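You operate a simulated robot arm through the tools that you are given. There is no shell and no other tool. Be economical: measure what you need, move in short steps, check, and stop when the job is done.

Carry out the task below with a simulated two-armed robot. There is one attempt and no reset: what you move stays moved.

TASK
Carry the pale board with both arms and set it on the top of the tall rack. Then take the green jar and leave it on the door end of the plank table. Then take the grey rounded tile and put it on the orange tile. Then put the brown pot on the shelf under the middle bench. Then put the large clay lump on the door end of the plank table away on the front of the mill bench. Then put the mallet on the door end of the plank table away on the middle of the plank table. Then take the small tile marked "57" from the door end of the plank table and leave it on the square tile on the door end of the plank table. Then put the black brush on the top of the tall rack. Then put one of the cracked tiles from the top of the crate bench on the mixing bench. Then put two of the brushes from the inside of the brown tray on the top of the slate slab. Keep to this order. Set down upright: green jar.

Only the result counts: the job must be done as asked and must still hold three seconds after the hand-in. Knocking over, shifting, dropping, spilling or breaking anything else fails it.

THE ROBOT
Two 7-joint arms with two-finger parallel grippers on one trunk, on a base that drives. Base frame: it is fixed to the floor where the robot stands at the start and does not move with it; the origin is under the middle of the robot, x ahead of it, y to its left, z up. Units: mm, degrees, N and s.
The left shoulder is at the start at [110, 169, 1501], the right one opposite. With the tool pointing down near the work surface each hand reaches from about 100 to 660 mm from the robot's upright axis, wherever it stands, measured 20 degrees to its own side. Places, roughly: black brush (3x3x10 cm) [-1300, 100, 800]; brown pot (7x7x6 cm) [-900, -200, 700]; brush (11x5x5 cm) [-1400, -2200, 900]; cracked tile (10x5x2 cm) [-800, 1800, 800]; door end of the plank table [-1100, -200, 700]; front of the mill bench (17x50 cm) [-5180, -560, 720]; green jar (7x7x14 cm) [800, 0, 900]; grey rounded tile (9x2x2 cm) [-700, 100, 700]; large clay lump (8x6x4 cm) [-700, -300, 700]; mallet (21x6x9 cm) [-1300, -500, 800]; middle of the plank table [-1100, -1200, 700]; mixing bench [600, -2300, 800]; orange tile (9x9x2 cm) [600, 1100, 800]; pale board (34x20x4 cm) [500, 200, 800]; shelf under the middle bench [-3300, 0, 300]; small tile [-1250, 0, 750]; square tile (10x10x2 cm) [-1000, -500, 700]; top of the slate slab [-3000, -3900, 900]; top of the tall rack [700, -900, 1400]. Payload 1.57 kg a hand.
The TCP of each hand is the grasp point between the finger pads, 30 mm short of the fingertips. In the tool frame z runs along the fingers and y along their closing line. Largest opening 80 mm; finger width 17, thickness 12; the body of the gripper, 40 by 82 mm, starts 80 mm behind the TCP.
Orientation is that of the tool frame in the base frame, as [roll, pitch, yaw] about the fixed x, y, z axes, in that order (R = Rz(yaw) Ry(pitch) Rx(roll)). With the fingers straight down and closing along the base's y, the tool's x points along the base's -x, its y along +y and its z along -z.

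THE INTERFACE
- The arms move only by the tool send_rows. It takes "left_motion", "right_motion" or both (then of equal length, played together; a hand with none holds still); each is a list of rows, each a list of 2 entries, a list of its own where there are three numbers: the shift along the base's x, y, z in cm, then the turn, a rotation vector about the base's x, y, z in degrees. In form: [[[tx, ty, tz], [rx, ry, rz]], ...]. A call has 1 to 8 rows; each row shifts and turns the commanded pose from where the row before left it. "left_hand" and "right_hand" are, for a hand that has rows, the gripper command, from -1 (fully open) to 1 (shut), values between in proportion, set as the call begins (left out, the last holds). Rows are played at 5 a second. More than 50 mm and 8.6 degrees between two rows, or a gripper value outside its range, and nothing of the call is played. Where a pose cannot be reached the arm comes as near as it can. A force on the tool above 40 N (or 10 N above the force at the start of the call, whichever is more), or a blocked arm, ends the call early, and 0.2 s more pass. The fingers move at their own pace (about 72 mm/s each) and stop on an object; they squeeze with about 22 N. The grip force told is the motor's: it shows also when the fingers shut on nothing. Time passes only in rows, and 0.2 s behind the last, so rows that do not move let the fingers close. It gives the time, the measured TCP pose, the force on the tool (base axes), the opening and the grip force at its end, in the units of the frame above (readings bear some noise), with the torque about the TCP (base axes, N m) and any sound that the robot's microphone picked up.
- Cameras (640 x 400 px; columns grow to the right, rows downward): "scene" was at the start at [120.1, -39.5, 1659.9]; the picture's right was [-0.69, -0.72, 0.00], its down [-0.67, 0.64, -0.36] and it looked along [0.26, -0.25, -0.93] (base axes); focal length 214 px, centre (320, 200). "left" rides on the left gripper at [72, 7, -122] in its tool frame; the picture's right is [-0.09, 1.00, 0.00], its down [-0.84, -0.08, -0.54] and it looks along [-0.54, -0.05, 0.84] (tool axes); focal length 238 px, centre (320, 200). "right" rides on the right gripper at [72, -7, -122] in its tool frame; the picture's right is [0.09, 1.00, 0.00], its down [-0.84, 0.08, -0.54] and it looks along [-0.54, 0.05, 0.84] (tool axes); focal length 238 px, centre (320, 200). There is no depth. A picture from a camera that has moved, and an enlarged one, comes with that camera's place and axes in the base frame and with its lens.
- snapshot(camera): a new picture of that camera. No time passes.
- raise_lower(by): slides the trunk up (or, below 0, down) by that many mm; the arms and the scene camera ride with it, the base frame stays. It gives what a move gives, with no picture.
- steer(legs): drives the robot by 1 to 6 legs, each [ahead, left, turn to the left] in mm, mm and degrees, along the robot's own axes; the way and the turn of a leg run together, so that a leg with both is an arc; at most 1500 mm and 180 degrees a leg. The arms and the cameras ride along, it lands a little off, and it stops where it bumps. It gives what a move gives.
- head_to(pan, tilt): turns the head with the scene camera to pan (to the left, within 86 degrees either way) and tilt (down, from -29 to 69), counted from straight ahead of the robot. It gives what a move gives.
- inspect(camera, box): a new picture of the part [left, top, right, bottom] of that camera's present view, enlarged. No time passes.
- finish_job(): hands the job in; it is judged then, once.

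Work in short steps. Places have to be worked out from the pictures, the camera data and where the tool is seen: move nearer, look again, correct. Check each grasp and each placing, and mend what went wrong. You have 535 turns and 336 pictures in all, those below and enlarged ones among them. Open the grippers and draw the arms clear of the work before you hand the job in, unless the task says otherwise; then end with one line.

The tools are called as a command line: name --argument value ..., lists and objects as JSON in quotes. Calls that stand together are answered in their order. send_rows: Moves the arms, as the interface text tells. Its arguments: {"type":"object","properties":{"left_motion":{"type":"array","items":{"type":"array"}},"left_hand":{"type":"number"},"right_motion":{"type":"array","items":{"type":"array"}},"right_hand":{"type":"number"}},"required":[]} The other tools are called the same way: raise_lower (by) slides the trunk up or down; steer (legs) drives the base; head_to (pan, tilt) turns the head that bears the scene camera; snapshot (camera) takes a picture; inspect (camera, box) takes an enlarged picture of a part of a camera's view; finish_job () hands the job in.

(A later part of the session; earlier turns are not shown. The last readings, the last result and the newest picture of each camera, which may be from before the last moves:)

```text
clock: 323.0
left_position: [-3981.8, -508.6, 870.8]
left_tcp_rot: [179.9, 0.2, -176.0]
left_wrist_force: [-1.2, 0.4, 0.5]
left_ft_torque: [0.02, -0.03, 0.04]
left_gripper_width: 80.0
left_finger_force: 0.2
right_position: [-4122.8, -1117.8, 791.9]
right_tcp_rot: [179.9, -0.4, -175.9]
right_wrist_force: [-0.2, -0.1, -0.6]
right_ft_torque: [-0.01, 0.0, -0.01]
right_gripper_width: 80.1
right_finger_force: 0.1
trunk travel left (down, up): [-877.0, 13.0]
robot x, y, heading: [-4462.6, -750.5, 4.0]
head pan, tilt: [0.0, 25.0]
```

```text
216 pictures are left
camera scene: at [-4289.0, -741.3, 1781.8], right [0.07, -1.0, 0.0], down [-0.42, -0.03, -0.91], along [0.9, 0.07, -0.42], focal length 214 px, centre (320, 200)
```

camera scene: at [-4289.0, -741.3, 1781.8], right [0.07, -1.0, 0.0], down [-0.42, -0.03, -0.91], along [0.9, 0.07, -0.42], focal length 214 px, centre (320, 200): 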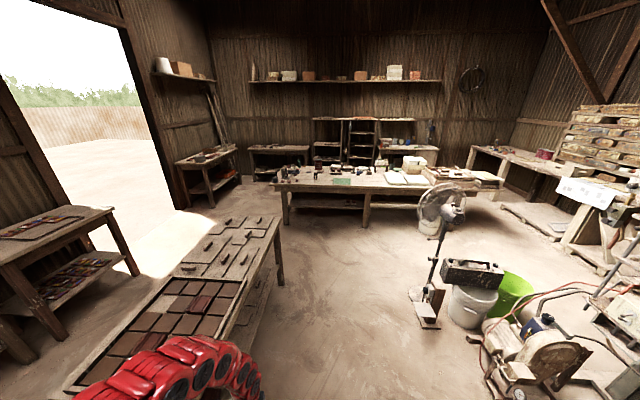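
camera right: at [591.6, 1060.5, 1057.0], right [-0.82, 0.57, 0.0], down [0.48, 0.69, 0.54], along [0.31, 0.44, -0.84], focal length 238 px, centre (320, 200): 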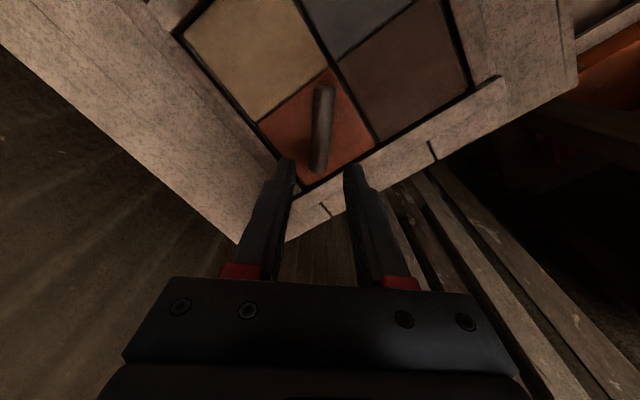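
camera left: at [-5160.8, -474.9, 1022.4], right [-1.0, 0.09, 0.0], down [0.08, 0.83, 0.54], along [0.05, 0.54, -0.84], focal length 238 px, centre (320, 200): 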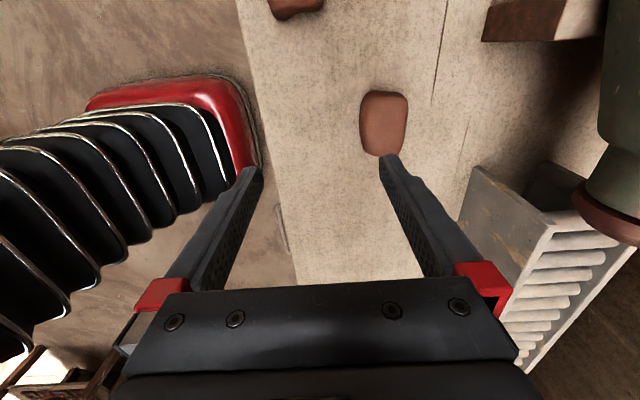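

Straight corridor. Correct heading and drive to x≈−1900.

steer --legs '[[0, 0, -4], [1500, 0, 0], [1050, 0, 0]]'

head_to --pan 0 --tilt 45

snapshot --camera "scene"

inspect --camera "scene" --box '[120, 130, 400, 300]'

```text
clock: 335.9
left_position: [-1414.9, -500.9, 872.0]
left_tcp_rot: [179.9, 0.2, -179.6]
left_wrist_force: [-0.2, 0.4, 0.5]
left_ft_torque: [0.01, 0.03, 0.0]
left_gripper_width: 80.1
left_finger_force: 0.0
right_position: [-1594.7, -1098.0, 794.0]
right_tcp_rot: [179.9, -0.5, -179.4]
right_wrist_force: [-0.1, -0.8, 0.3]
right_ft_torque: [0.0, -0.01, 0.0]
right_gripper_width: 80.1
right_finger_force: 0.1
trunk travel left (down, up): [-877.0, 13.0]
robot x, y, heading: [-1908.2, -715.5, 0.6]
head pan, tilt: [0.0, 25.0]
```

```text
clock: 336.7
left_position: [-1416.4, -500.2, 871.4]
left_tcp_rot: [179.8, 0.2, -179.5]
left_wrist_force: [-0.4, 0.0, 0.9]
left_ft_torque: [-0.02, 0.03, -0.01]
left_gripper_width: 80.2
left_finger_force: 0.0
right_position: [-1594.8, -1100.7, 792.8]
right_tcp_rot: [179.9, -0.4, -179.5]
right_wrist_force: [-0.1, 0.5, -0.3]
right_ft_torque: [0.04, 0.01, 0.01]
right_gripper_width: 80.2
right_finger_force: 0.0
trunk travel left (down, up): [-877.0, 13.0]
robot x, y, heading: [-1909.7, -711.1, 0.5]
head pan, tilt: [0.0, 45.0]
```

```text
215 pictures are left
camera scene: at [-1747.6, -714.0, 1751.3], right [0.01, -1.0, 0.0], down [-0.71, -0.01, -0.71], along [0.71, 0.01, -0.71], focal length 214 px, centre (320, 200)
```

scene: 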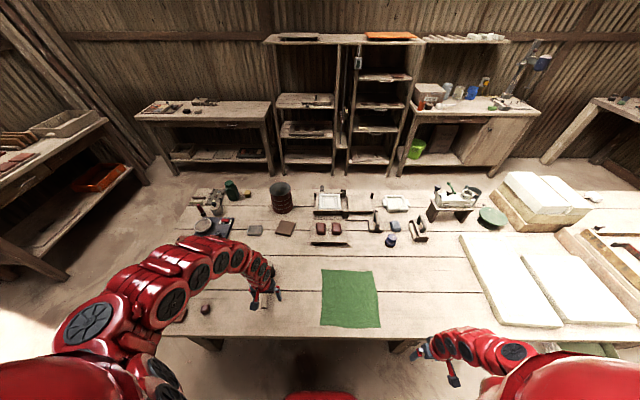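

```text
2.29 times, centred on (260, 215) of scene
camera zoom: at [-1747.6, -714.0, 1751.3], right [0.01, -1.0, 0.0], down [-0.71, -0.01, -0.71], along [0.71, 0.01, -0.71], focal length 490 px, centre (457, 166)
```

zoom: 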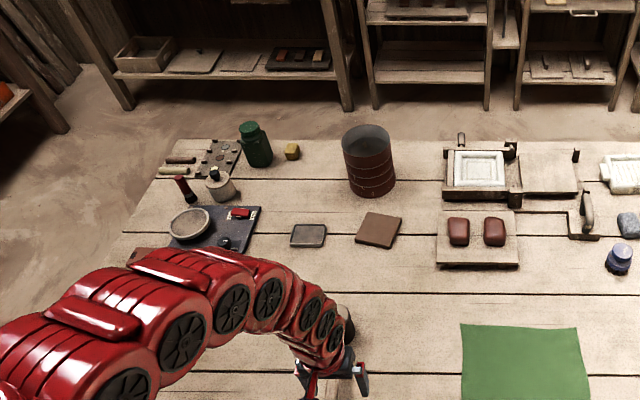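

snapshot --camera "left"

```text
213 pictures are left
camera left: at [-1487.4, -496.3, 993.1], right [0.08, 1.0, 0.0], down [0.84, -0.07, 0.54], along [0.54, -0.04, -0.84], focal length 238 px, centre (320, 200)
```

left: 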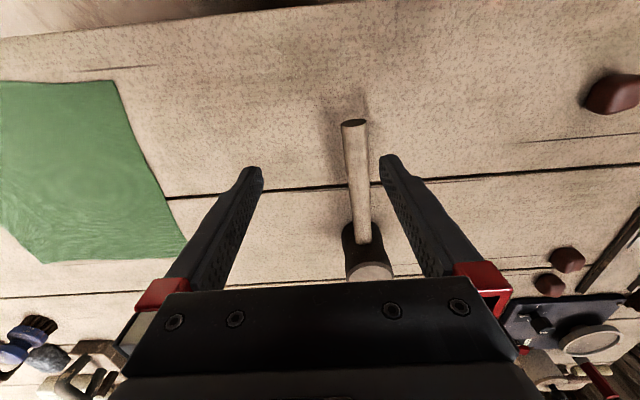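

Mallet: head ≈(−1260,−457) standing, handle toward us. Drive 110 forward, then position over the head.

steer --legs '[[110, 0, -0.5]]'

send_rows --left_motion '[[[0, 1, 1.5], [0, 0, 2]], [[1, 1.5, 1.5], [0, 0, 2]], [[1, 1.5, 0], [0, 0, 0]]]'

snapshot --camera "left"

```text
clock: 337.9
left_position: [-1305.6, -504.8, 872.4]
left_tcp_rot: [179.9, 0.3, 180.0]
left_wrist_force: [-0.5, -0.1, 0.3]
left_ft_torque: [0.04, 0.01, -0.03]
left_gripper_width: 80.3
left_finger_force: 0.0
right_position: [-1490.1, -1101.2, 792.7]
right_tcp_rot: [179.9, -0.5, -179.9]
right_wrist_force: [0.9, 0.0, -0.3]
right_ft_torque: [-0.05, -0.04, 0.0]
right_gripper_width: 80.0
right_finger_force: 0.0
trunk travel left (down, up): [-877.0, 13.0]
robot x, y, heading: [-1794.8, -715.1, -0.2]
head pan, tilt: [0.0, 45.0]
```

```text
clock: 338.7
left_position: [-1275.9, -464.4, 896.2]
left_tcp_rot: [179.9, 0.1, -176.0]
left_wrist_force: [0.3, 0.2, 0.3]
left_ft_torque: [0.01, 0.06, -0.03]
left_gripper_width: 80.0
left_finger_force: 0.0
left hand out of reach, approached as far as the arm can: row 1
right_position: [-1488.3, -1101.2, 791.8]
right_tcp_rot: [179.9, -0.5, -180.0]
right_wrist_force: [0.5, 0.2, 0.8]
right_ft_torque: [0.01, 0.02, 0.0]
right_gripper_width: 80.3
right_finger_force: 0.1
trunk travel left (down, up): [-877.0, 13.0]
robot x, y, heading: [-1799.6, -712.7, -0.1]
head pan, tilt: [0.0, 45.0]
```

```text
212 pictures are left
camera left: at [-1348.5, -464.2, 1017.1], right [0.02, 1.0, 0.0], down [0.84, -0.02, 0.54], along [0.54, -0.01, -0.84], focal length 238 px, centre (320, 200)
```

left: 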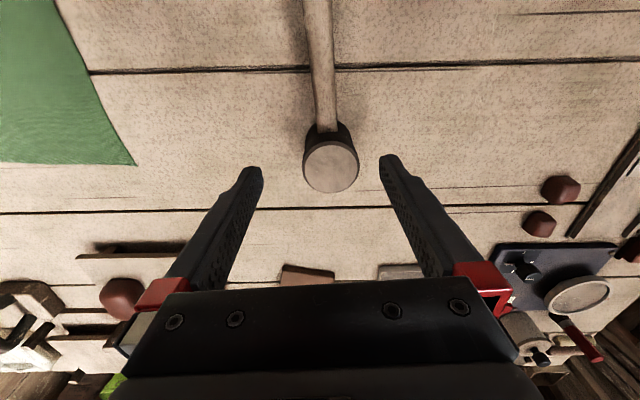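

Head top at (−1253,−455). Move over and descend to z≈775.

send_rows --left_motion '[[[1.2, 0.5, 0], [0, 0, 0]], [[1.1, 0.4, -2], [0, 0, 0]], [[0, 0, -3], [0, 0, 0]], [[0, 0, -3], [0, 0, 0]], [[0, 0, -2.5], [0, 0, 0]], [[0, 0, -1.5], [0, 0, 0]]]'

send_rows --left_motion '[[[0, 0, 0], [0, 0, 0]], [[0, 0, 0], [0, 0, 0]], [[0, 0, 0], [0, 0, 0]], [[0, 0, 0], [0, 0, 0]]]' --left_hand 1

snapshot --camera "left"

```text
clock: 340.1
left_position: [-1255.4, -453.8, 777.3]
left_tcp_rot: [179.9, 0.1, -176.2]
left_wrist_force: [0.1, -0.9, -0.8]
left_ft_torque: [-0.01, -0.02, 0.01]
left_gripper_width: 80.2
left_finger_force: 0.0
right_position: [-1488.3, -1101.6, 793.2]
right_tcp_rot: [179.9, -0.4, -180.0]
right_wrist_force: [-0.3, 0.3, 0.6]
right_ft_torque: [-0.01, 0.01, 0.01]
right_gripper_width: 80.1
right_finger_force: 0.0
trunk travel left (down, up): [-877.0, 13.0]
robot x, y, heading: [-1803.6, -715.5, 0.1]
head pan, tilt: [0.0, 45.0]
```

```text
clock: 341.1
left_position: [-1254.7, -455.5, 777.6]
left_tcp_rot: [179.9, 0.1, -176.0]
left_wrist_force: [1.6, 3.1, 1.2]
left_ft_torque: [0.01, -0.02, 0.0]
left_gripper_width: 56.2
left_finger_force: 21.5
right_position: [-1489.3, -1100.9, 794.2]
right_tcp_rot: [179.9, -0.4, 179.9]
right_wrist_force: [0.3, 0.4, -0.3]
right_ft_torque: [0.06, 0.05, -0.03]
right_gripper_width: 80.0
right_finger_force: 0.0
trunk travel left (down, up): [-877.0, 13.0]
robot x, y, heading: [-1798.0, -713.8, 0.1]
head pan, tilt: [0.0, 45.0]
```

```text
211 pictures are left
camera left: at [-1327.0, -455.0, 897.9], right [0.02, 1.0, 0.0], down [0.84, -0.02, 0.54], along [0.54, -0.01, -0.84], focal length 238 px, centre (320, 200)
```

left: 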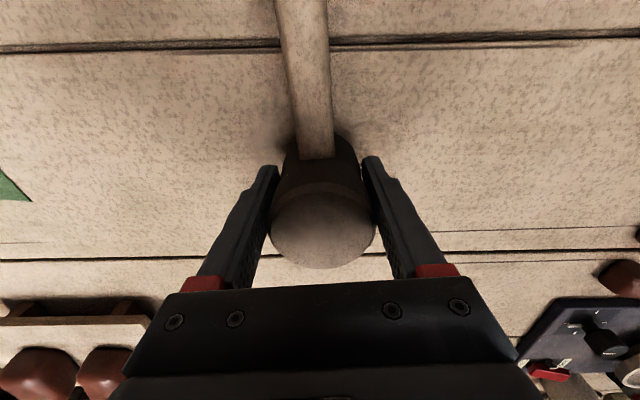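

Gripped. Lift, also try to raise the right hand for clearance.

send_rows --left_motion '[[[0, 0, 2], [0, 0, 0]], [[0, 0, 3], [0, 0, 0]], [[0, 0, 3], [0, 0, 0]], [[0, 0, 2], [0, 0, 0]]]' --right_motion '[[[0, 0, 3], [0, 0, 0]], [[0, 0, 3], [0, 0, 0]], [[0, 0, 3], [0, 0, 0]], [[0, 0, 3], [0, 0, 0]]]'

```text
clock: 342.1
left_position: [-1254.9, -454.7, 876.4]
left_tcp_rot: [179.9, 0.1, -176.1]
left_wrist_force: [-0.4, -0.3, -4.6]
left_ft_torque: [-0.04, 0.0, 0.0]
left_gripper_width: 56.3
left_finger_force: 21.8
right_position: [-1447.6, -1146.5, 843.2]
right_tcp_rot: [179.8, -0.5, 180.0]
right_wrist_force: [-0.2, -0.5, -0.3]
right_ft_torque: [0.0, -0.03, -0.03]
right_gripper_width: 80.1
right_finger_force: 0.0
right hand out of reach, approached as far as the arm can: row 1, 2, 3, 4
trunk travel left (down, up): [-877.0, 13.0]
robot x, y, heading: [-1798.9, -715.5, 0.4]
head pan, tilt: [0.0, 45.0]
```

Strafe right 520, then view.

steer --legs '[[0, -520, 0]]'

snapshot --camera "scene"

snapshot --camera "left"

```text
clock: 345.2
left_position: [-1254.7, -977.7, 875.9]
left_tcp_rot: [179.9, 0.3, -176.1]
left_wrist_force: [-0.1, 0.0, -4.4]
left_ft_torque: [0.0, -0.02, 0.01]
left_gripper_width: 56.6
left_finger_force: 22.0
right_position: [-1448.6, -1669.1, 844.0]
right_tcp_rot: [179.8, -0.6, -180.0]
right_wrist_force: [-0.2, 0.5, -0.5]
right_ft_torque: [0.0, 0.02, 0.0]
right_gripper_width: 79.8
right_finger_force: 0.1
trunk travel left (down, up): [-877.0, 13.0]
robot x, y, heading: [-1799.5, -1238.6, 0.1]
head pan, tilt: [0.0, 45.0]
```

```text
210 pictures are left
camera scene: at [-1637.3, -1236.8, 1751.2], right [0.0, -1.0, 0.0], down [-0.71, 0.0, -0.71], along [0.71, 0.0, -0.71], focal length 214 px, centre (320, 200)
```

scene: 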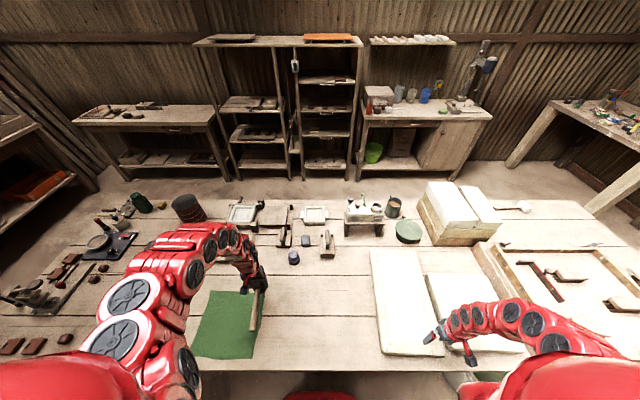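

```text
209 pictures are left
camera left: at [-1327.0, -977.4, 996.9], right [0.02, 1.0, 0.0], down [0.84, -0.02, 0.54], along [0.54, -0.01, -0.84], focal length 238 px, centre (320, 200)
```

left: 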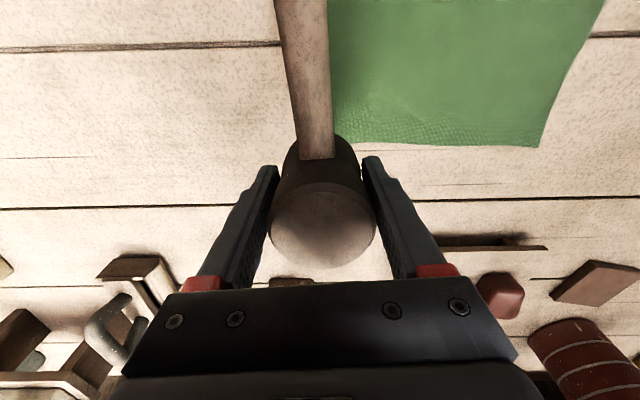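

Free area around (−1200,−1220). Move there and lower.

send_rows --left_motion '[[[0.8, -4, 0], [0, 0, 0]], [[0.8, -4, 0], [0, 0, 0]], [[0.8, -4, 0], [0, 0, 0]], [[0.8, -4, 0], [0, 0, 0]], [[0.8, -4, 0], [0, 0, 0]], [[0.8, -4, 0], [0, 0, 0]], [[0, 0, -3], [0, 0, 0]], [[0, 0, -3], [0, 0, 0]]]'

snapshot --camera "left"

```text
clock: 347.0
left_position: [-1210.5, -1217.6, 828.6]
left_tcp_rot: [179.8, 0.0, -176.0]
left_wrist_force: [0.4, -0.5, -4.0]
left_ft_torque: [0.01, 0.0, -0.01]
left_gripper_width: 56.4
left_finger_force: 21.5
left hand out of reach, approached as far as the arm can: row 8
right_position: [-1447.1, -1670.7, 842.7]
right_tcp_rot: [179.7, -0.5, -180.0]
right_wrist_force: [-0.8, 0.0, 0.6]
right_ft_torque: [-0.04, -0.05, -0.01]
right_gripper_width: 80.1
right_finger_force: 0.1
trunk travel left (down, up): [-877.0, 13.0]
robot x, y, heading: [-1800.6, -1234.7, -0.1]
head pan, tilt: [0.0, 45.0]
```

```text
208 pictures are left
camera left: at [-1282.8, -1217.5, 949.7], right [0.02, 1.0, 0.0], down [0.84, -0.02, 0.54], along [0.54, -0.01, -0.84], focal length 238 px, centre (320, 200)
```

left: 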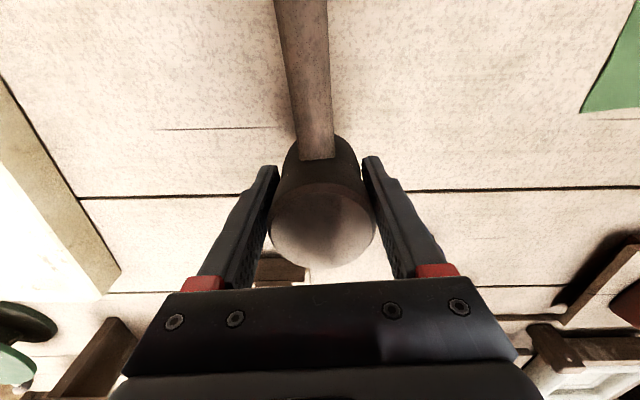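

Down-limit reached here; pull the hand 40 mm closer and lower.

send_rows --left_motion '[[[-2, 0, 0], [0, 0, 0]], [[-2, 0, -1], [0, 0, 0]], [[0, 0, -1.5], [0, 0, 0]], [[0, 0, -1], [0, 0, 0]], [[0, 0, -0.5], [0, 0, 0]], [[0, 0, -0.5], [0, 0, 0]], [[0, 0, -0.4], [0, 0, 0]], [[0, 0, -0.4], [0, 0, 0]]]'

```text
clock: 348.8
left_position: [-1250.2, -1215.6, 780.2]
left_tcp_rot: [180.0, 0.3, -176.1]
left_wrist_force: [0.7, 0.1, -4.1]
left_ft_torque: [0.0, 0.0, -0.01]
left_gripper_width: 56.5
left_finger_force: 22.5
left hand out of reach, approached as far as the arm can: row 8
right_position: [-1448.9, -1669.9, 843.6]
right_tcp_rot: [179.7, -0.7, 179.9]
right_wrist_force: [-0.1, 0.4, 1.0]
right_ft_torque: [0.0, -0.01, -0.02]
right_gripper_width: 80.0
right_finger_force: 0.1
trunk travel left (down, up): [-877.0, 13.0]
robot x, y, heading: [-1800.8, -1239.7, -0.1]
head pan, tilt: [0.0, 45.0]
```

raise_lower --by -4

snapshot --camera "left"

```text
clock: 349.3
left_position: [-1249.9, -1216.8, 778.7]
left_tcp_rot: [180.0, 0.5, -176.0]
left_wrist_force: [-3.5, 3.7, 23.4]
left_ft_torque: [-0.31, 0.23, -0.06]
left_gripper_width: 56.3
left_finger_force: 22.3
right_position: [-1449.0, -1668.8, 839.9]
right_tcp_rot: [179.9, -0.5, 179.9]
right_wrist_force: [0.5, -0.5, -0.2]
right_ft_torque: [-0.01, 0.02, -0.01]
right_gripper_width: 80.1
right_finger_force: 0.2
trunk travel left (down, up): [-873.0, 17.0]
robot x, y, heading: [-1797.9, -1239.4, 0.1]
head pan, tilt: [0.0, 45.0]
```

```text
207 pictures are left
camera left: at [-1322.2, -1216.2, 898.6], right [0.02, 1.0, 0.0], down [0.84, -0.02, 0.55], along [0.55, -0.01, -0.84], focal length 238 px, centre (320, 200)
```

left: 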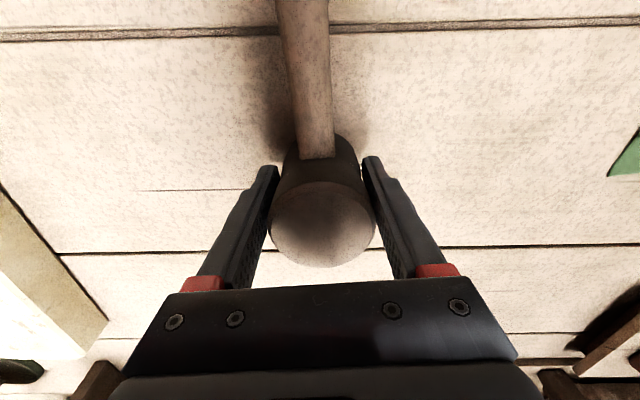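

On the table; ease 2 mm up, open, then rise.

raise_lower --by 2.5

send_rows --left_motion '[[[0, 0, 0], [0, 0, 0]], [[0, 0, 0], [0, 0, 0]], [[0, 0, 0], [0, 0, 0]]]' --left_hand -1

send_rows --left_motion '[[[0, 0, 2], [0, 0, 0]], [[0, 0, 3], [0, 0, 0]], [[0, 0, 4], [0, 0, 0]], [[0, 0, 3], [0, 0, 0]]]'

snapshot --camera "left"

```text
clock: 349.8
left_position: [-1249.3, -1215.1, 777.8]
left_tcp_rot: [179.8, 0.2, -176.2]
left_wrist_force: [2.6, 1.2, 2.0]
left_ft_torque: [0.0, -0.36, 0.07]
left_gripper_width: 56.2
left_finger_force: 22.0
right_position: [-1449.1, -1669.4, 841.3]
right_tcp_rot: [179.9, -0.4, -180.0]
right_wrist_force: [0.4, 0.2, -0.1]
right_ft_torque: [0.0, 0.0, 0.0]
right_gripper_width: 80.3
right_finger_force: 0.0
trunk travel left (down, up): [-875.0, 15.0]
robot x, y, heading: [-1795.7, -1237.0, -0.3]
head pan, tilt: [0.0, 45.0]
```

```text
clock: 350.6
left_position: [-1250.3, -1216.4, 779.2]
left_tcp_rot: [179.9, 0.1, -176.1]
left_wrist_force: [1.1, -0.1, -0.2]
left_ft_torque: [0.0, 0.05, 0.0]
left_gripper_width: 79.9
left_finger_force: 0.0
right_position: [-1448.9, -1669.8, 841.9]
right_tcp_rot: [179.8, -0.4, -180.0]
right_wrist_force: [-0.4, 1.0, -0.1]
right_ft_torque: [-0.03, -0.02, 0.02]
right_gripper_width: 80.4
right_finger_force: 0.0
trunk travel left (down, up): [-875.0, 15.0]
robot x, y, heading: [-1801.1, -1237.4, -0.1]
head pan, tilt: [0.0, 45.0]
```

```text
clock: 351.6
left_position: [-1249.7, -1216.9, 898.2]
left_tcp_rot: [179.9, 0.2, -176.1]
left_wrist_force: [0.0, -0.6, -0.3]
left_ft_torque: [0.07, 0.01, 0.03]
left_gripper_width: 79.9
left_finger_force: 0.1
right_position: [-1447.5, -1670.1, 841.6]
right_tcp_rot: [179.7, -0.6, -179.9]
right_wrist_force: [-0.4, 0.1, -0.3]
right_ft_torque: [0.0, -0.01, -0.01]
right_gripper_width: 80.0
right_finger_force: 0.1
trunk travel left (down, up): [-875.0, 15.0]
robot x, y, heading: [-1801.9, -1240.7, 0.1]
head pan, tilt: [0.0, 45.0]
```

```text
206 pictures are left
camera left: at [-1322.0, -1216.7, 1019.1], right [0.02, 1.0, 0.0], down [0.84, -0.02, 0.54], along [0.54, -0.01, -0.84], focal length 238 px, centre (320, 200)
```

left: 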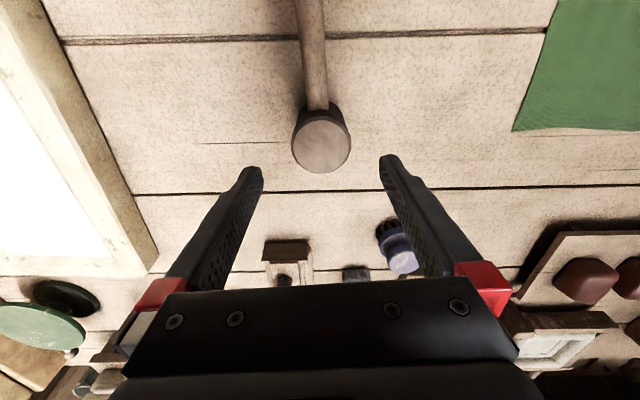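

Mallet placed. Retract the left hand and strafe to the door end to find tile "57".

send_rows --left_motion '[[[-3, 2, 0], [0, 0, 0]], [[-3, 2, 0], [0, 0, 0]], [[-3, 2, 0], [0, 0, 0]], [[-3, 2, 0], [0, 0, 0]], [[-3, 3, 0], [0, 0, 0]], [[-3, 3, 0], [0, 0, 0]]]'

steer --legs '[[-100, 0, 0], [0, 1000, 0]]'

snapshot --camera "scene"

inspect --camera "scene" --box '[180, 180, 400, 330]'

```text
clock: 353.0
left_position: [-1430.5, -1076.9, 898.4]
left_tcp_rot: [180.0, 0.2, -175.9]
left_wrist_force: [-1.0, -0.1, 0.1]
left_ft_torque: [0.0, -0.02, -0.01]
left_gripper_width: 80.0
left_finger_force: 0.1
right_position: [-1449.7, -1669.4, 842.3]
right_tcp_rot: [179.8, -0.5, 180.0]
right_wrist_force: [-0.7, 1.2, -0.6]
right_ft_torque: [-0.05, -0.05, -0.03]
right_gripper_width: 79.7
right_finger_force: 0.0
trunk travel left (down, up): [-875.0, 15.0]
robot x, y, heading: [-1798.5, -1238.8, -0.3]
head pan, tilt: [0.0, 45.0]
```

```text
clock: 358.9
left_position: [-1535.6, -95.6, 897.2]
left_tcp_rot: [179.9, 0.2, -175.6]
left_wrist_force: [-0.2, 0.4, 0.1]
left_ft_torque: [-0.03, 0.0, 0.03]
left_gripper_width: 80.1
left_finger_force: 0.1
right_position: [-1550.8, -688.3, 842.0]
right_tcp_rot: [179.7, -0.5, -179.6]
right_wrist_force: [0.2, -0.1, 0.2]
right_ft_torque: [0.0, 0.02, 0.0]
right_gripper_width: 79.9
right_finger_force: 0.0
trunk travel left (down, up): [-875.0, 15.0]
robot x, y, heading: [-1905.0, -257.2, 0.5]
head pan, tilt: [0.0, 45.0]
```

```text
205 pictures are left
camera scene: at [-1742.6, -258.3, 1749.8], right [0.01, -1.0, 0.0], down [-0.71, -0.01, -0.71], along [0.71, 0.01, -0.71], focal length 214 px, centre (320, 200)
```

scene: 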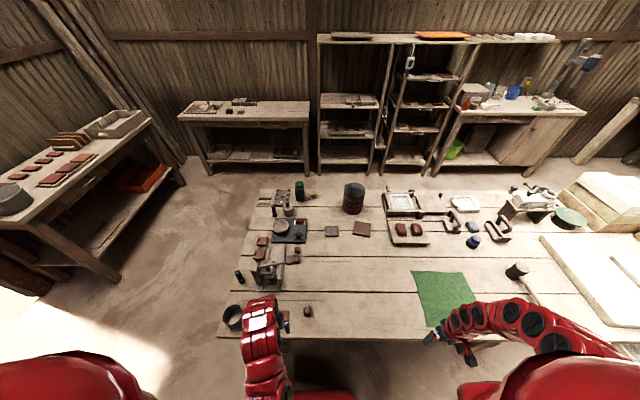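

```text
2.67 times, centred on (290, 255) of scene
camera zoom: at [-1742.6, -258.3, 1749.8], right [0.01, -1.0, 0.0], down [-0.71, -0.01, -0.71], along [0.71, 0.01, -0.71], focal length 572 px, centre (400, 53)
```

zoom: 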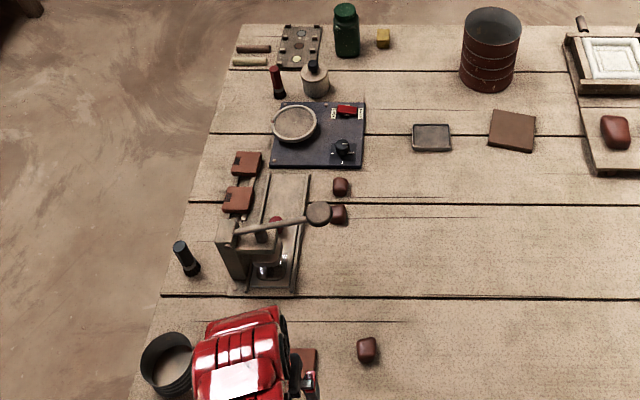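

snapshot --camera "left"

```text
203 pictures are left
camera left: at [-1607.7, -96.4, 1018.0], right [0.02, 1.0, 0.0], down [0.84, -0.01, 0.54], along [0.54, -0.01, -0.84], focal length 238 px, centre (320, 200)
```

left: 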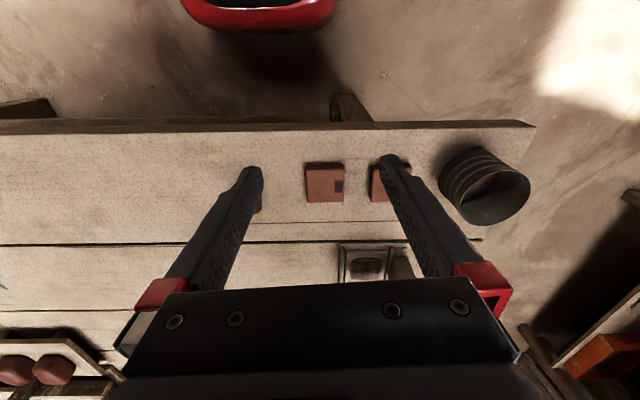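

inspect --camera "left" --box '[290, 145, 420, 225]'

inspect --camera "scene" --box '[250, 225, 290, 265]'

```text
4.92 times, centred on (355, 185) of left
camera zoom: at [-1607.7, -96.4, 1018.0], right [0.02, 1.0, 0.0], down [0.84, -0.01, 0.54], along [0.54, -0.01, -0.84], focal length 1173 px, centre (148, 274)
```

zoom: 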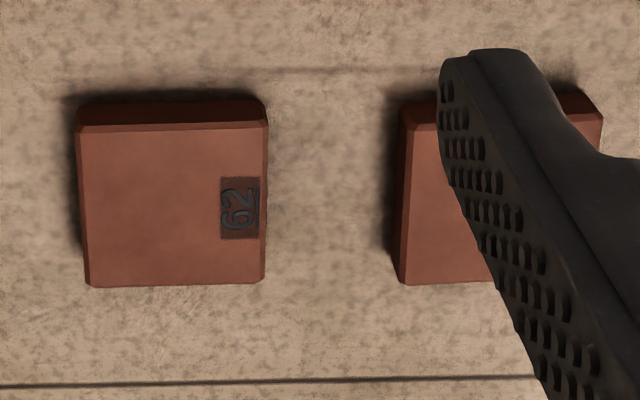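

```text
10.00 times, centred on (270, 245) of scene
camera zoom: at [-1742.6, -258.3, 1749.8], right [0.01, -1.0, 0.0], down [-0.71, -0.01, -0.71], along [0.71, 0.01, -0.71], focal length 2145 px, centre (820, -250)
```

zoom: 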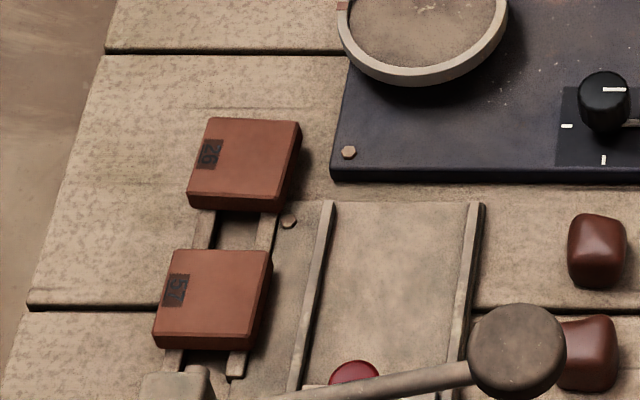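

inspect --camera "scene" --box '[258, 238, 270, 250]'

steer --legs '[[0, 60, -0.5]]'

snapshot --camera "left"

```text
16.00 times, centred on (264, 244) of scene
camera zoom: at [-1742.6, -258.3, 1749.8], right [0.01, -1.0, 0.0], down [-0.71, -0.01, -0.71], along [0.71, 0.01, -0.71], focal length 3432 px, centre (1216, -504)
```

zoom: 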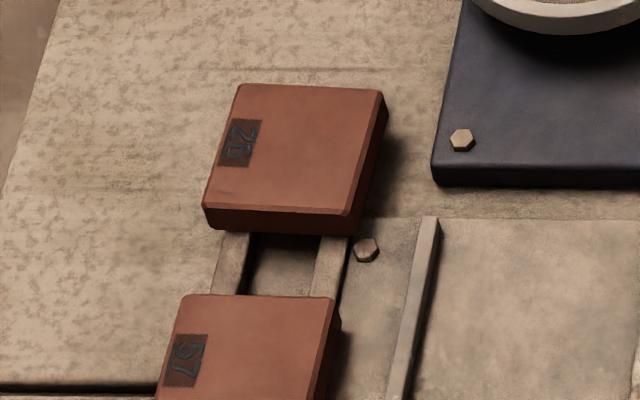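

```text
clock: 359.8
left_position: [-1532.4, -43.6, 898.4]
left_tcp_rot: [179.8, 0.2, -176.2]
left_wrist_force: [-0.5, 0.1, -0.7]
left_ft_torque: [0.03, -0.02, 0.01]
left_gripper_width: 80.1
left_finger_force: 0.1
right_position: [-1555.4, -636.5, 841.2]
right_tcp_rot: [179.6, -0.5, 179.8]
right_wrist_force: [-0.6, -0.8, 0.0]
right_ft_torque: [0.05, -0.01, 0.01]
right_gripper_width: 80.1
right_finger_force: 0.1
trunk travel left (down, up): [-875.0, 15.0]
robot x, y, heading: [-1900.6, -203.2, -0.1]
head pan, tilt: [0.0, 45.0]
```

```text
199 pictures are left
camera left: at [-1606.1, -43.3, 1018.3], right [0.03, 1.0, 0.0], down [0.84, -0.02, 0.54], along [0.54, -0.01, -0.84], focal length 238 px, centre (320, 200)
```

left: 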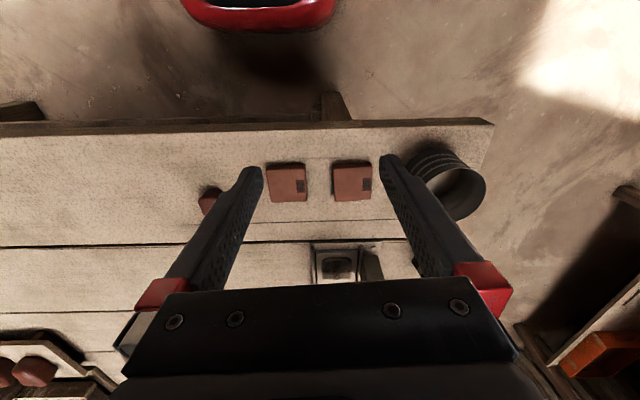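

inspect --camera "left" --box '[335, 155, 385, 205]'

inspect --camera "scene" --box '[230, 220, 300, 290]'

```text
8.00 times, centred on (360, 180) of left
camera zoom: at [-1606.1, -43.3, 1018.3], right [0.03, 1.0, 0.0], down [0.84, -0.02, 0.54], along [0.54, -0.01, -0.84], focal length 1907 px, centre (0, 360)
```

zoom: 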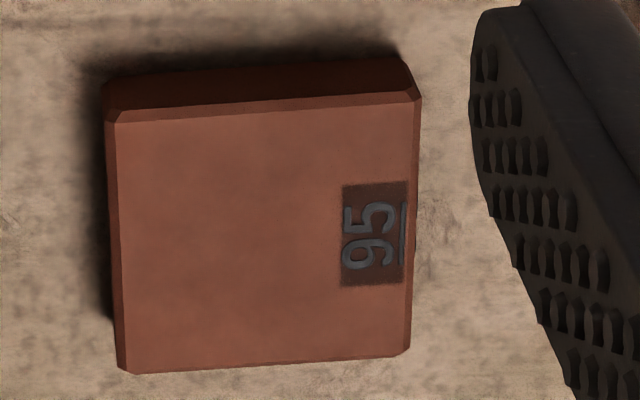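

```text
5.71 times, centred on (265, 255) of scene
camera zoom: at [-1742.7, -205.6, 1749.7], right [0.0, -1.0, 0.0], down [-0.71, 0.0, -0.71], along [0.71, 0.0, -0.71], focal length 1226 px, centre (634, -114)
```

zoom: 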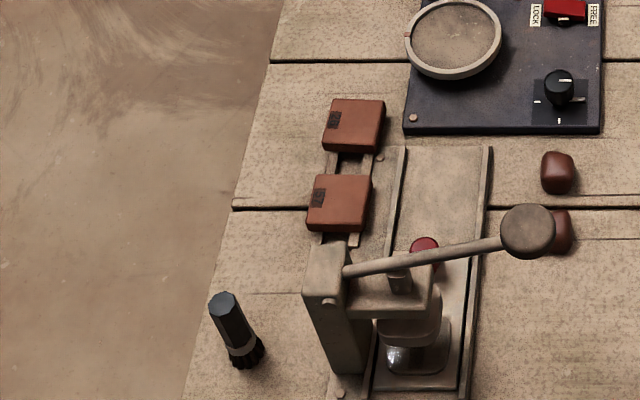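

inspect --camera "scene" --box '[261, 246, 273, 258]'

```text
16.00 times, centred on (267, 252) of scene
camera zoom: at [-1742.7, -205.6, 1749.7], right [0.0, -1.0, 0.0], down [-0.71, 0.0, -0.71], along [0.71, 0.0, -0.71], focal length 3432 px, centre (1168, -632)
```

zoom: 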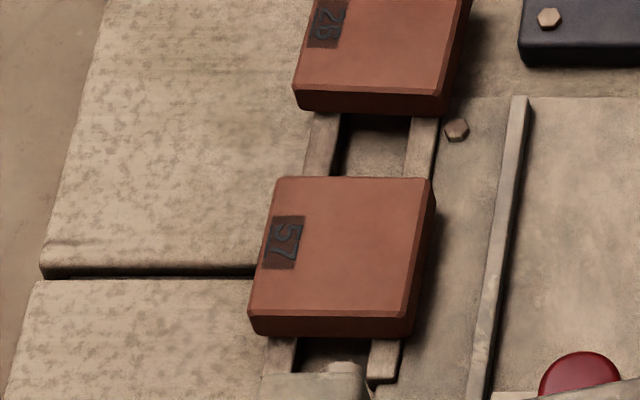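

"57" is the tile nearest the press, centre ≈(−1146,66). I'll take it from the door end: go to y≈600, face −y, with the left hand over it.

steer --legs '[[0, 810, 0], [0, 0, -90], [0, 540, 0]]'

snapshot --camera "scene"

snapshot --camera "left"

```text
clock: 370.6
left_position: [-1195.2, 259.4, 897.3]
left_tcp_rot: [179.8, 0.2, 95.9]
left_wrist_force: [-1.0, 0.1, 1.0]
left_ft_torque: [0.0, 0.0, -0.03]
left_gripper_width: 80.0
left_finger_force: 0.2
right_position: [-1786.8, 256.0, 842.5]
right_tcp_rot: [179.8, -0.5, 91.9]
right_wrist_force: [0.1, -0.3, -0.7]
right_ft_torque: [0.0, 0.01, 0.01]
right_gripper_width: 79.9
right_finger_force: 0.0
trunk travel left (down, up): [-875.0, 15.0]
robot x, y, heading: [-1370.6, 624.1, -88.1]
head pan, tilt: [0.0, 45.0]
```

```text
195 pictures are left
camera scene: at [-1362.1, 461.1, 1749.8], right [-1.0, -0.04, 0.0], down [-0.03, 0.71, -0.71], along [0.03, -0.71, -0.71], focal length 214 px, centre (320, 200)
```

scene: 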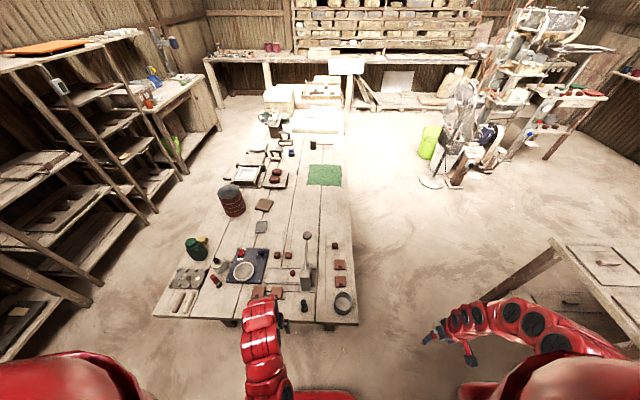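

```text
194 pictures are left
camera left: at [-1195.3, 330.9, 1018.0], right [1.0, 0.01, 0.0], down [0.01, -0.84, 0.54], along [0.01, -0.54, -0.84], focal length 238 px, centre (320, 200)
```

left: 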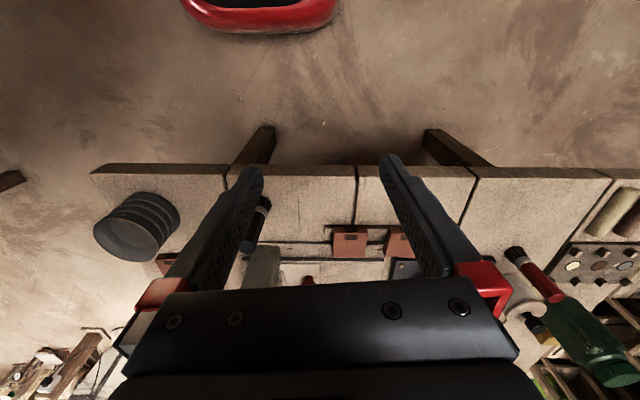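

Tile seen at ≈(−1146,73). Move above it, correcting yaw, and inspect.

send_rows --left_motion '[[[1.5, -3, 0], [0, 0, -3]], [[1.5, -4, 0], [0, 0, -3]], [[1, -4, 0], [0, 0, 0]], [[0.9, -4, 0], [0, 0, 0]], [[0, -2.5, 0], [0, 0, 0]]]' --left_hand -0.75

snapshot --camera "left"

inspect --camera "left" --box '[220, 60, 420, 200]'

```text
clock: 371.8
left_position: [-1144.4, 86.9, 897.5]
left_tcp_rot: [179.9, 0.1, 90.0]
left_wrist_force: [-0.2, 0.8, -0.4]
left_ft_torque: [0.01, 0.02, 0.0]
left_gripper_width: 69.8
left_finger_force: 0.1
right_position: [-1786.0, 256.9, 842.2]
right_tcp_rot: [179.9, -0.6, 92.0]
right_wrist_force: [-0.2, -0.7, 0.6]
right_ft_torque: [0.01, 0.05, 0.0]
right_gripper_width: 80.2
right_finger_force: 0.1
trunk travel left (down, up): [-875.0, 15.0]
robot x, y, heading: [-1366.5, 620.1, -88.0]
head pan, tilt: [0.0, 45.0]
```

```text
193 pictures are left
camera left: at [-1138.5, 158.1, 1017.5], right [1.0, -0.09, 0.0], down [-0.08, -0.84, 0.54], along [-0.05, -0.54, -0.84], focal length 238 px, centre (320, 200)
```

left: 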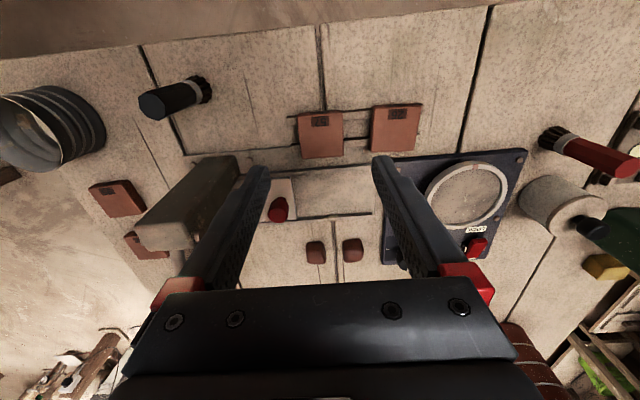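

```text
2.86 times, centred on (320, 130) of left
camera zoom: at [-1138.5, 158.1, 1017.5], right [1.0, -0.09, 0.0], down [-0.08, -0.84, 0.54], along [-0.05, -0.54, -0.84], focal length 681 px, centre (320, 400)
```

zoom: 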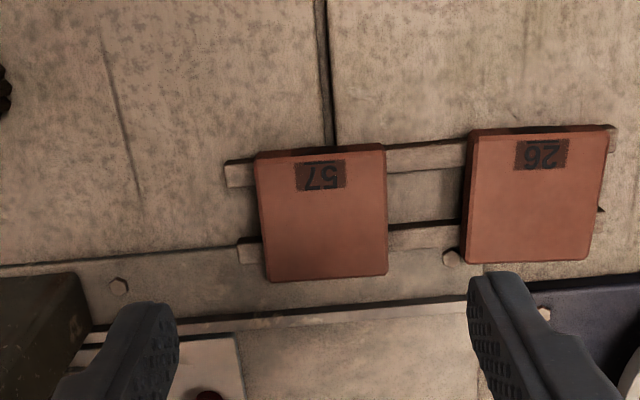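

Confirmed "57". Tile centre (−1145,73), top ≈744, 50 mm wide. Narrow the opening to 64 and descend to z≈790, check.

send_rows --left_motion '[[[0, -1.3, -2.5], [0, 0, 0]], [[0, 0, -3], [0, 0, 0]], [[0, 0, -3], [0, 0, 0]], [[0, 0, -2], [0, 0, 0]]]' --left_hand -0.6

snapshot --camera "left"

```text
clock: 372.8
left_position: [-1146.6, 72.4, 792.4]
left_tcp_rot: [179.9, 0.1, 90.1]
left_wrist_force: [0.0, -0.8, 0.0]
left_ft_torque: [0.02, 0.02, 0.02]
left_gripper_width: 64.1
left_finger_force: 0.2
right_position: [-1786.2, 257.4, 841.8]
right_tcp_rot: [179.9, -0.6, 92.0]
right_wrist_force: [-0.1, -0.5, 0.0]
right_ft_torque: [0.02, 0.0, 0.04]
right_gripper_width: 80.0
right_finger_force: 0.0
trunk travel left (down, up): [-875.0, 15.0]
robot x, y, heading: [-1366.3, 624.2, -87.9]
head pan, tilt: [0.0, 45.0]
```

```text
191 pictures are left
camera left: at [-1139.5, 143.1, 912.6], right [1.0, -0.09, 0.0], down [-0.08, -0.84, 0.54], along [-0.05, -0.54, -0.84], focal length 238 px, centre (320, 200)
```

left: 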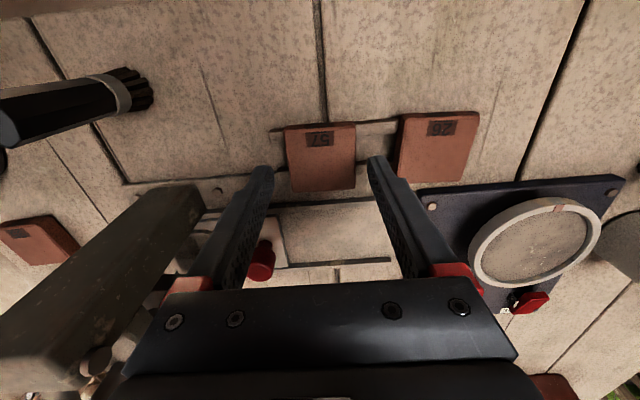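

Aligned. Descend to z≈758 and close.

send_rows --left_motion '[[[0, 0, -1.2], [0, 0, 0]], [[0, 0, -1.2], [0, 0, 0]], [[0, 0, -1], [0, 0, 0]]]'

send_rows --left_motion '[[[0, 0, 0], [0, 0, 0]], [[0, 0, 0], [0, 0, 0]], [[0, 0, 0], [0, 0, 0]]]' --left_hand 1

snapshot --camera "left"

```text
clock: 373.6
left_position: [-1146.4, 73.0, 769.5]
left_tcp_rot: [179.9, 0.2, 89.9]
left_wrist_force: [0.3, -0.1, 0.0]
left_ft_torque: [-0.01, -0.01, -0.01]
left_gripper_width: 64.1
left_finger_force: 0.1
left hand out of reach, approached as far as the arm can: row 3
right_position: [-1787.4, 256.8, 842.4]
right_tcp_rot: [179.8, -0.5, 92.0]
right_wrist_force: [-0.5, 1.1, 0.4]
right_ft_torque: [-0.01, 0.01, 0.01]
right_gripper_width: 80.2
right_finger_force: 0.1
trunk travel left (down, up): [-875.0, 15.0]
robot x, y, heading: [-1365.2, 626.6, -87.8]
head pan, tilt: [0.0, 45.0]
```

```text
clock: 374.4
left_position: [-1145.6, 72.7, 766.8]
left_tcp_rot: [179.9, 0.2, 90.0]
left_wrist_force: [0.4, 0.0, 0.3]
left_ft_torque: [-0.03, -0.03, 0.01]
left_gripper_width: 51.2
left_finger_force: 21.7
right_position: [-1787.1, 256.8, 842.3]
right_tcp_rot: [179.8, -0.5, 92.0]
right_wrist_force: [0.2, 0.0, 0.2]
right_ft_torque: [0.01, 0.02, -0.03]
right_gripper_width: 79.9
right_finger_force: 0.1
trunk travel left (down, up): [-875.0, 15.0]
robot x, y, heading: [-1364.9, 622.1, -87.5]
head pan, tilt: [0.0, 45.0]
```

```text
190 pictures are left
camera left: at [-1139.0, 143.8, 889.7], right [1.0, -0.09, 0.0], down [-0.08, -0.83, 0.54], along [-0.05, -0.54, -0.84], focal length 238 px, centre (320, 200)
```

left: 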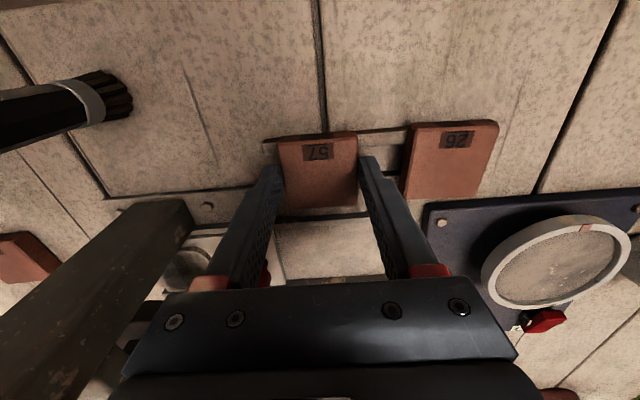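

It holds only the top ~7 mm. Re-open, lower the trunk 8 mm, and grip again.

send_rows --left_motion '[[[0, 0, 0], [0, 0, 0]], [[0, 0, 0], [0, 0, 0]]]' --left_hand -0.6

raise_lower --by -8

send_rows --left_motion '[[[0, 0, 0], [0, 0, 0]], [[0, 0, 0], [0, 0, 0]], [[0, 0, 0], [0, 0, 0]]]' --left_hand 1

send_rows --left_motion '[[[0, 0, 1], [0, 0, 0]], [[0, 0, 2], [0, 0, 0]], [[0, 0, 3], [0, 0, 0]]]'

snapshot --camera "left"

```text
clock: 375.0
left_position: [-1145.3, 72.4, 769.1]
left_tcp_rot: [180.0, 0.2, 90.0]
left_wrist_force: [0.5, -1.0, -0.3]
left_ft_torque: [0.02, 0.0, 0.0]
left_gripper_width: 64.1
left_finger_force: 0.1
right_position: [-1787.8, 258.0, 843.0]
right_tcp_rot: [179.8, -0.6, 91.9]
right_wrist_force: [-0.3, -0.3, 0.8]
right_ft_torque: [-0.01, -0.03, 0.01]
right_gripper_width: 80.2
right_finger_force: 0.1
trunk travel left (down, up): [-875.0, 15.0]
robot x, y, heading: [-1368.7, 625.0, -88.0]
head pan, tilt: [0.0, 45.0]
```

```text
clock: 375.6
left_position: [-1145.9, 72.3, 760.1]
left_tcp_rot: [179.9, 0.3, 90.0]
left_wrist_force: [-0.3, 0.4, -0.7]
left_ft_torque: [0.01, 0.02, -0.01]
left_gripper_width: 64.1
left_finger_force: 0.0
right_position: [-1786.8, 257.5, 833.5]
right_tcp_rot: [179.8, -0.5, 92.1]
right_wrist_force: [-0.5, -0.6, 0.1]
right_ft_torque: [0.0, -0.02, 0.0]
right_gripper_width: 79.8
right_finger_force: 0.1
trunk travel left (down, up): [-867.0, 23.0]
robot x, y, heading: [-1368.9, 620.5, -87.7]
head pan, tilt: [0.0, 45.0]
```

```text
clock: 376.4
left_position: [-1144.8, 72.9, 761.4]
left_tcp_rot: [179.8, 0.1, 90.0]
left_wrist_force: [0.1, -0.1, 1.6]
left_ft_torque: [-0.02, 0.06, -0.01]
left_gripper_width: 51.4
left_finger_force: 22.0
right_position: [-1786.2, 257.9, 833.9]
right_tcp_rot: [179.7, -0.4, 92.0]
right_wrist_force: [0.1, -1.1, -0.3]
right_ft_torque: [-0.04, 0.01, 0.0]
right_gripper_width: 80.1
right_finger_force: 0.0
trunk travel left (down, up): [-867.0, 23.0]
robot x, y, heading: [-1366.6, 624.3, -87.8]
head pan, tilt: [0.0, 45.0]
```

```text
clock: 377.2
left_position: [-1146.6, 72.7, 821.6]
left_tcp_rot: [179.9, 0.1, 90.0]
left_wrist_force: [-0.1, -1.0, -0.8]
left_ft_torque: [0.05, -0.01, 0.0]
left_gripper_width: 51.3
left_finger_force: 21.8
right_position: [-1787.6, 257.4, 833.9]
right_tcp_rot: [179.8, -0.5, 91.9]
right_wrist_force: [-0.7, -0.9, 0.0]
right_ft_torque: [-0.03, -0.02, 0.02]
right_gripper_width: 79.8
right_finger_force: 0.1
trunk travel left (down, up): [-867.0, 23.0]
robot x, y, heading: [-1368.3, 619.9, -87.8]
head pan, tilt: [0.0, 45.0]
```

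```text
189 pictures are left
camera left: at [-1139.5, 144.3, 942.3], right [1.0, -0.09, 0.0], down [-0.08, -0.84, 0.54], along [-0.05, -0.54, -0.84], focal length 238 px, centre (320, 200)
```

left: 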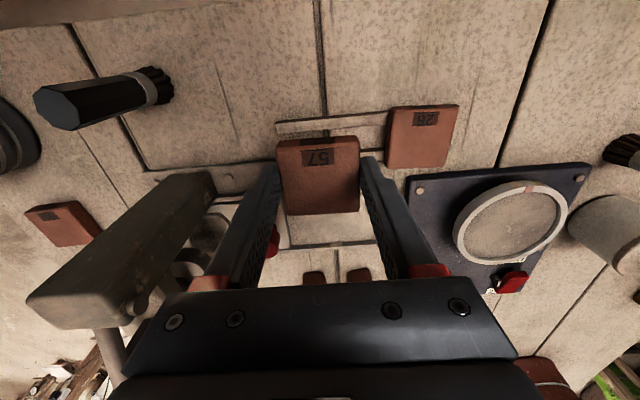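

Secure. Raise, retract, then drive around to the near side.

send_rows --left_motion '[[[0, 0, 3], [0, 0, 0]], [[0, 0, 3], [0, 0, 0]], [[0, 3, 1.5], [0, 0, 0]], [[0, 4, 0], [0, 0, 0]], [[0, 4, 0], [0, 0, 0]], [[0, 4, 0], [0, 0, 0]]]'

steer --legs '[[0, 1100, 0], [0, 0, -92], [0, 920, 0]]'

snapshot --camera "scene"

snapshot --camera "left"

```text
clock: 378.6
left_position: [-1146.2, 224.0, 895.4]
left_tcp_rot: [179.8, 0.3, 89.9]
left_wrist_force: [0.4, -0.1, -0.6]
left_ft_torque: [0.01, 0.03, -0.01]
left_gripper_width: 51.3
left_finger_force: 22.1
right_position: [-1787.3, 257.7, 833.7]
right_tcp_rot: [179.8, -0.5, 92.0]
right_wrist_force: [-0.4, 1.1, 0.3]
right_ft_torque: [0.0, 0.02, -0.03]
right_gripper_width: 80.2
right_finger_force: 0.2
trunk travel left (down, up): [-867.0, 23.0]
robot x, y, heading: [-1368.0, 623.2, -87.9]
head pan, tilt: [0.0, 45.0]
```

```text
clock: 392.6
left_position: [-657.2, -472.0, 895.2]
left_tcp_rot: [179.9, 0.2, -2.0]
left_wrist_force: [-0.5, 0.9, -0.7]
left_ft_torque: [0.0, -0.01, 0.05]
left_gripper_width: 51.3
left_finger_force: 22.0
right_position: [-602.7, 168.2, 834.4]
right_tcp_rot: [179.8, -0.5, 0.1]
right_wrist_force: [-0.1, -0.1, -0.8]
right_ft_torque: [0.01, 0.01, -0.01]
right_gripper_width: 79.8
right_finger_force: 0.0
trunk travel left (down, up): [-867.0, 23.0]
robot x, y, heading: [-250.6, -266.4, -179.9]
head pan, tilt: [0.0, 45.0]
```

```text
188 pictures are left
camera scene: at [-412.4, -265.2, 1741.8], right [0.0, 1.0, 0.0], down [0.71, 0.0, -0.71], along [-0.71, 0.0, -0.71], focal length 214 px, centre (320, 200)
```

scene: 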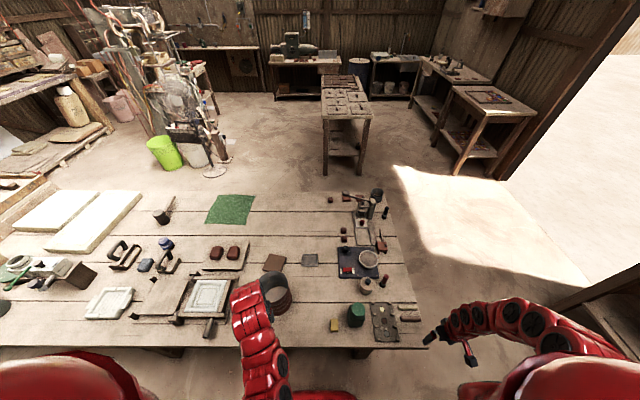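

```text
187 pictures are left
camera left: at [-585.3, -481.0, 1016.2], right [-0.12, -0.99, 0.0], down [-0.83, 0.11, 0.54], along [-0.54, 0.07, -0.84], focal length 238 px, centre (320, 200)
```

left: 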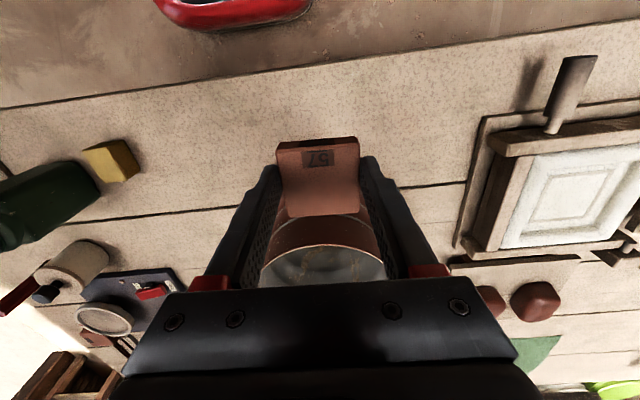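

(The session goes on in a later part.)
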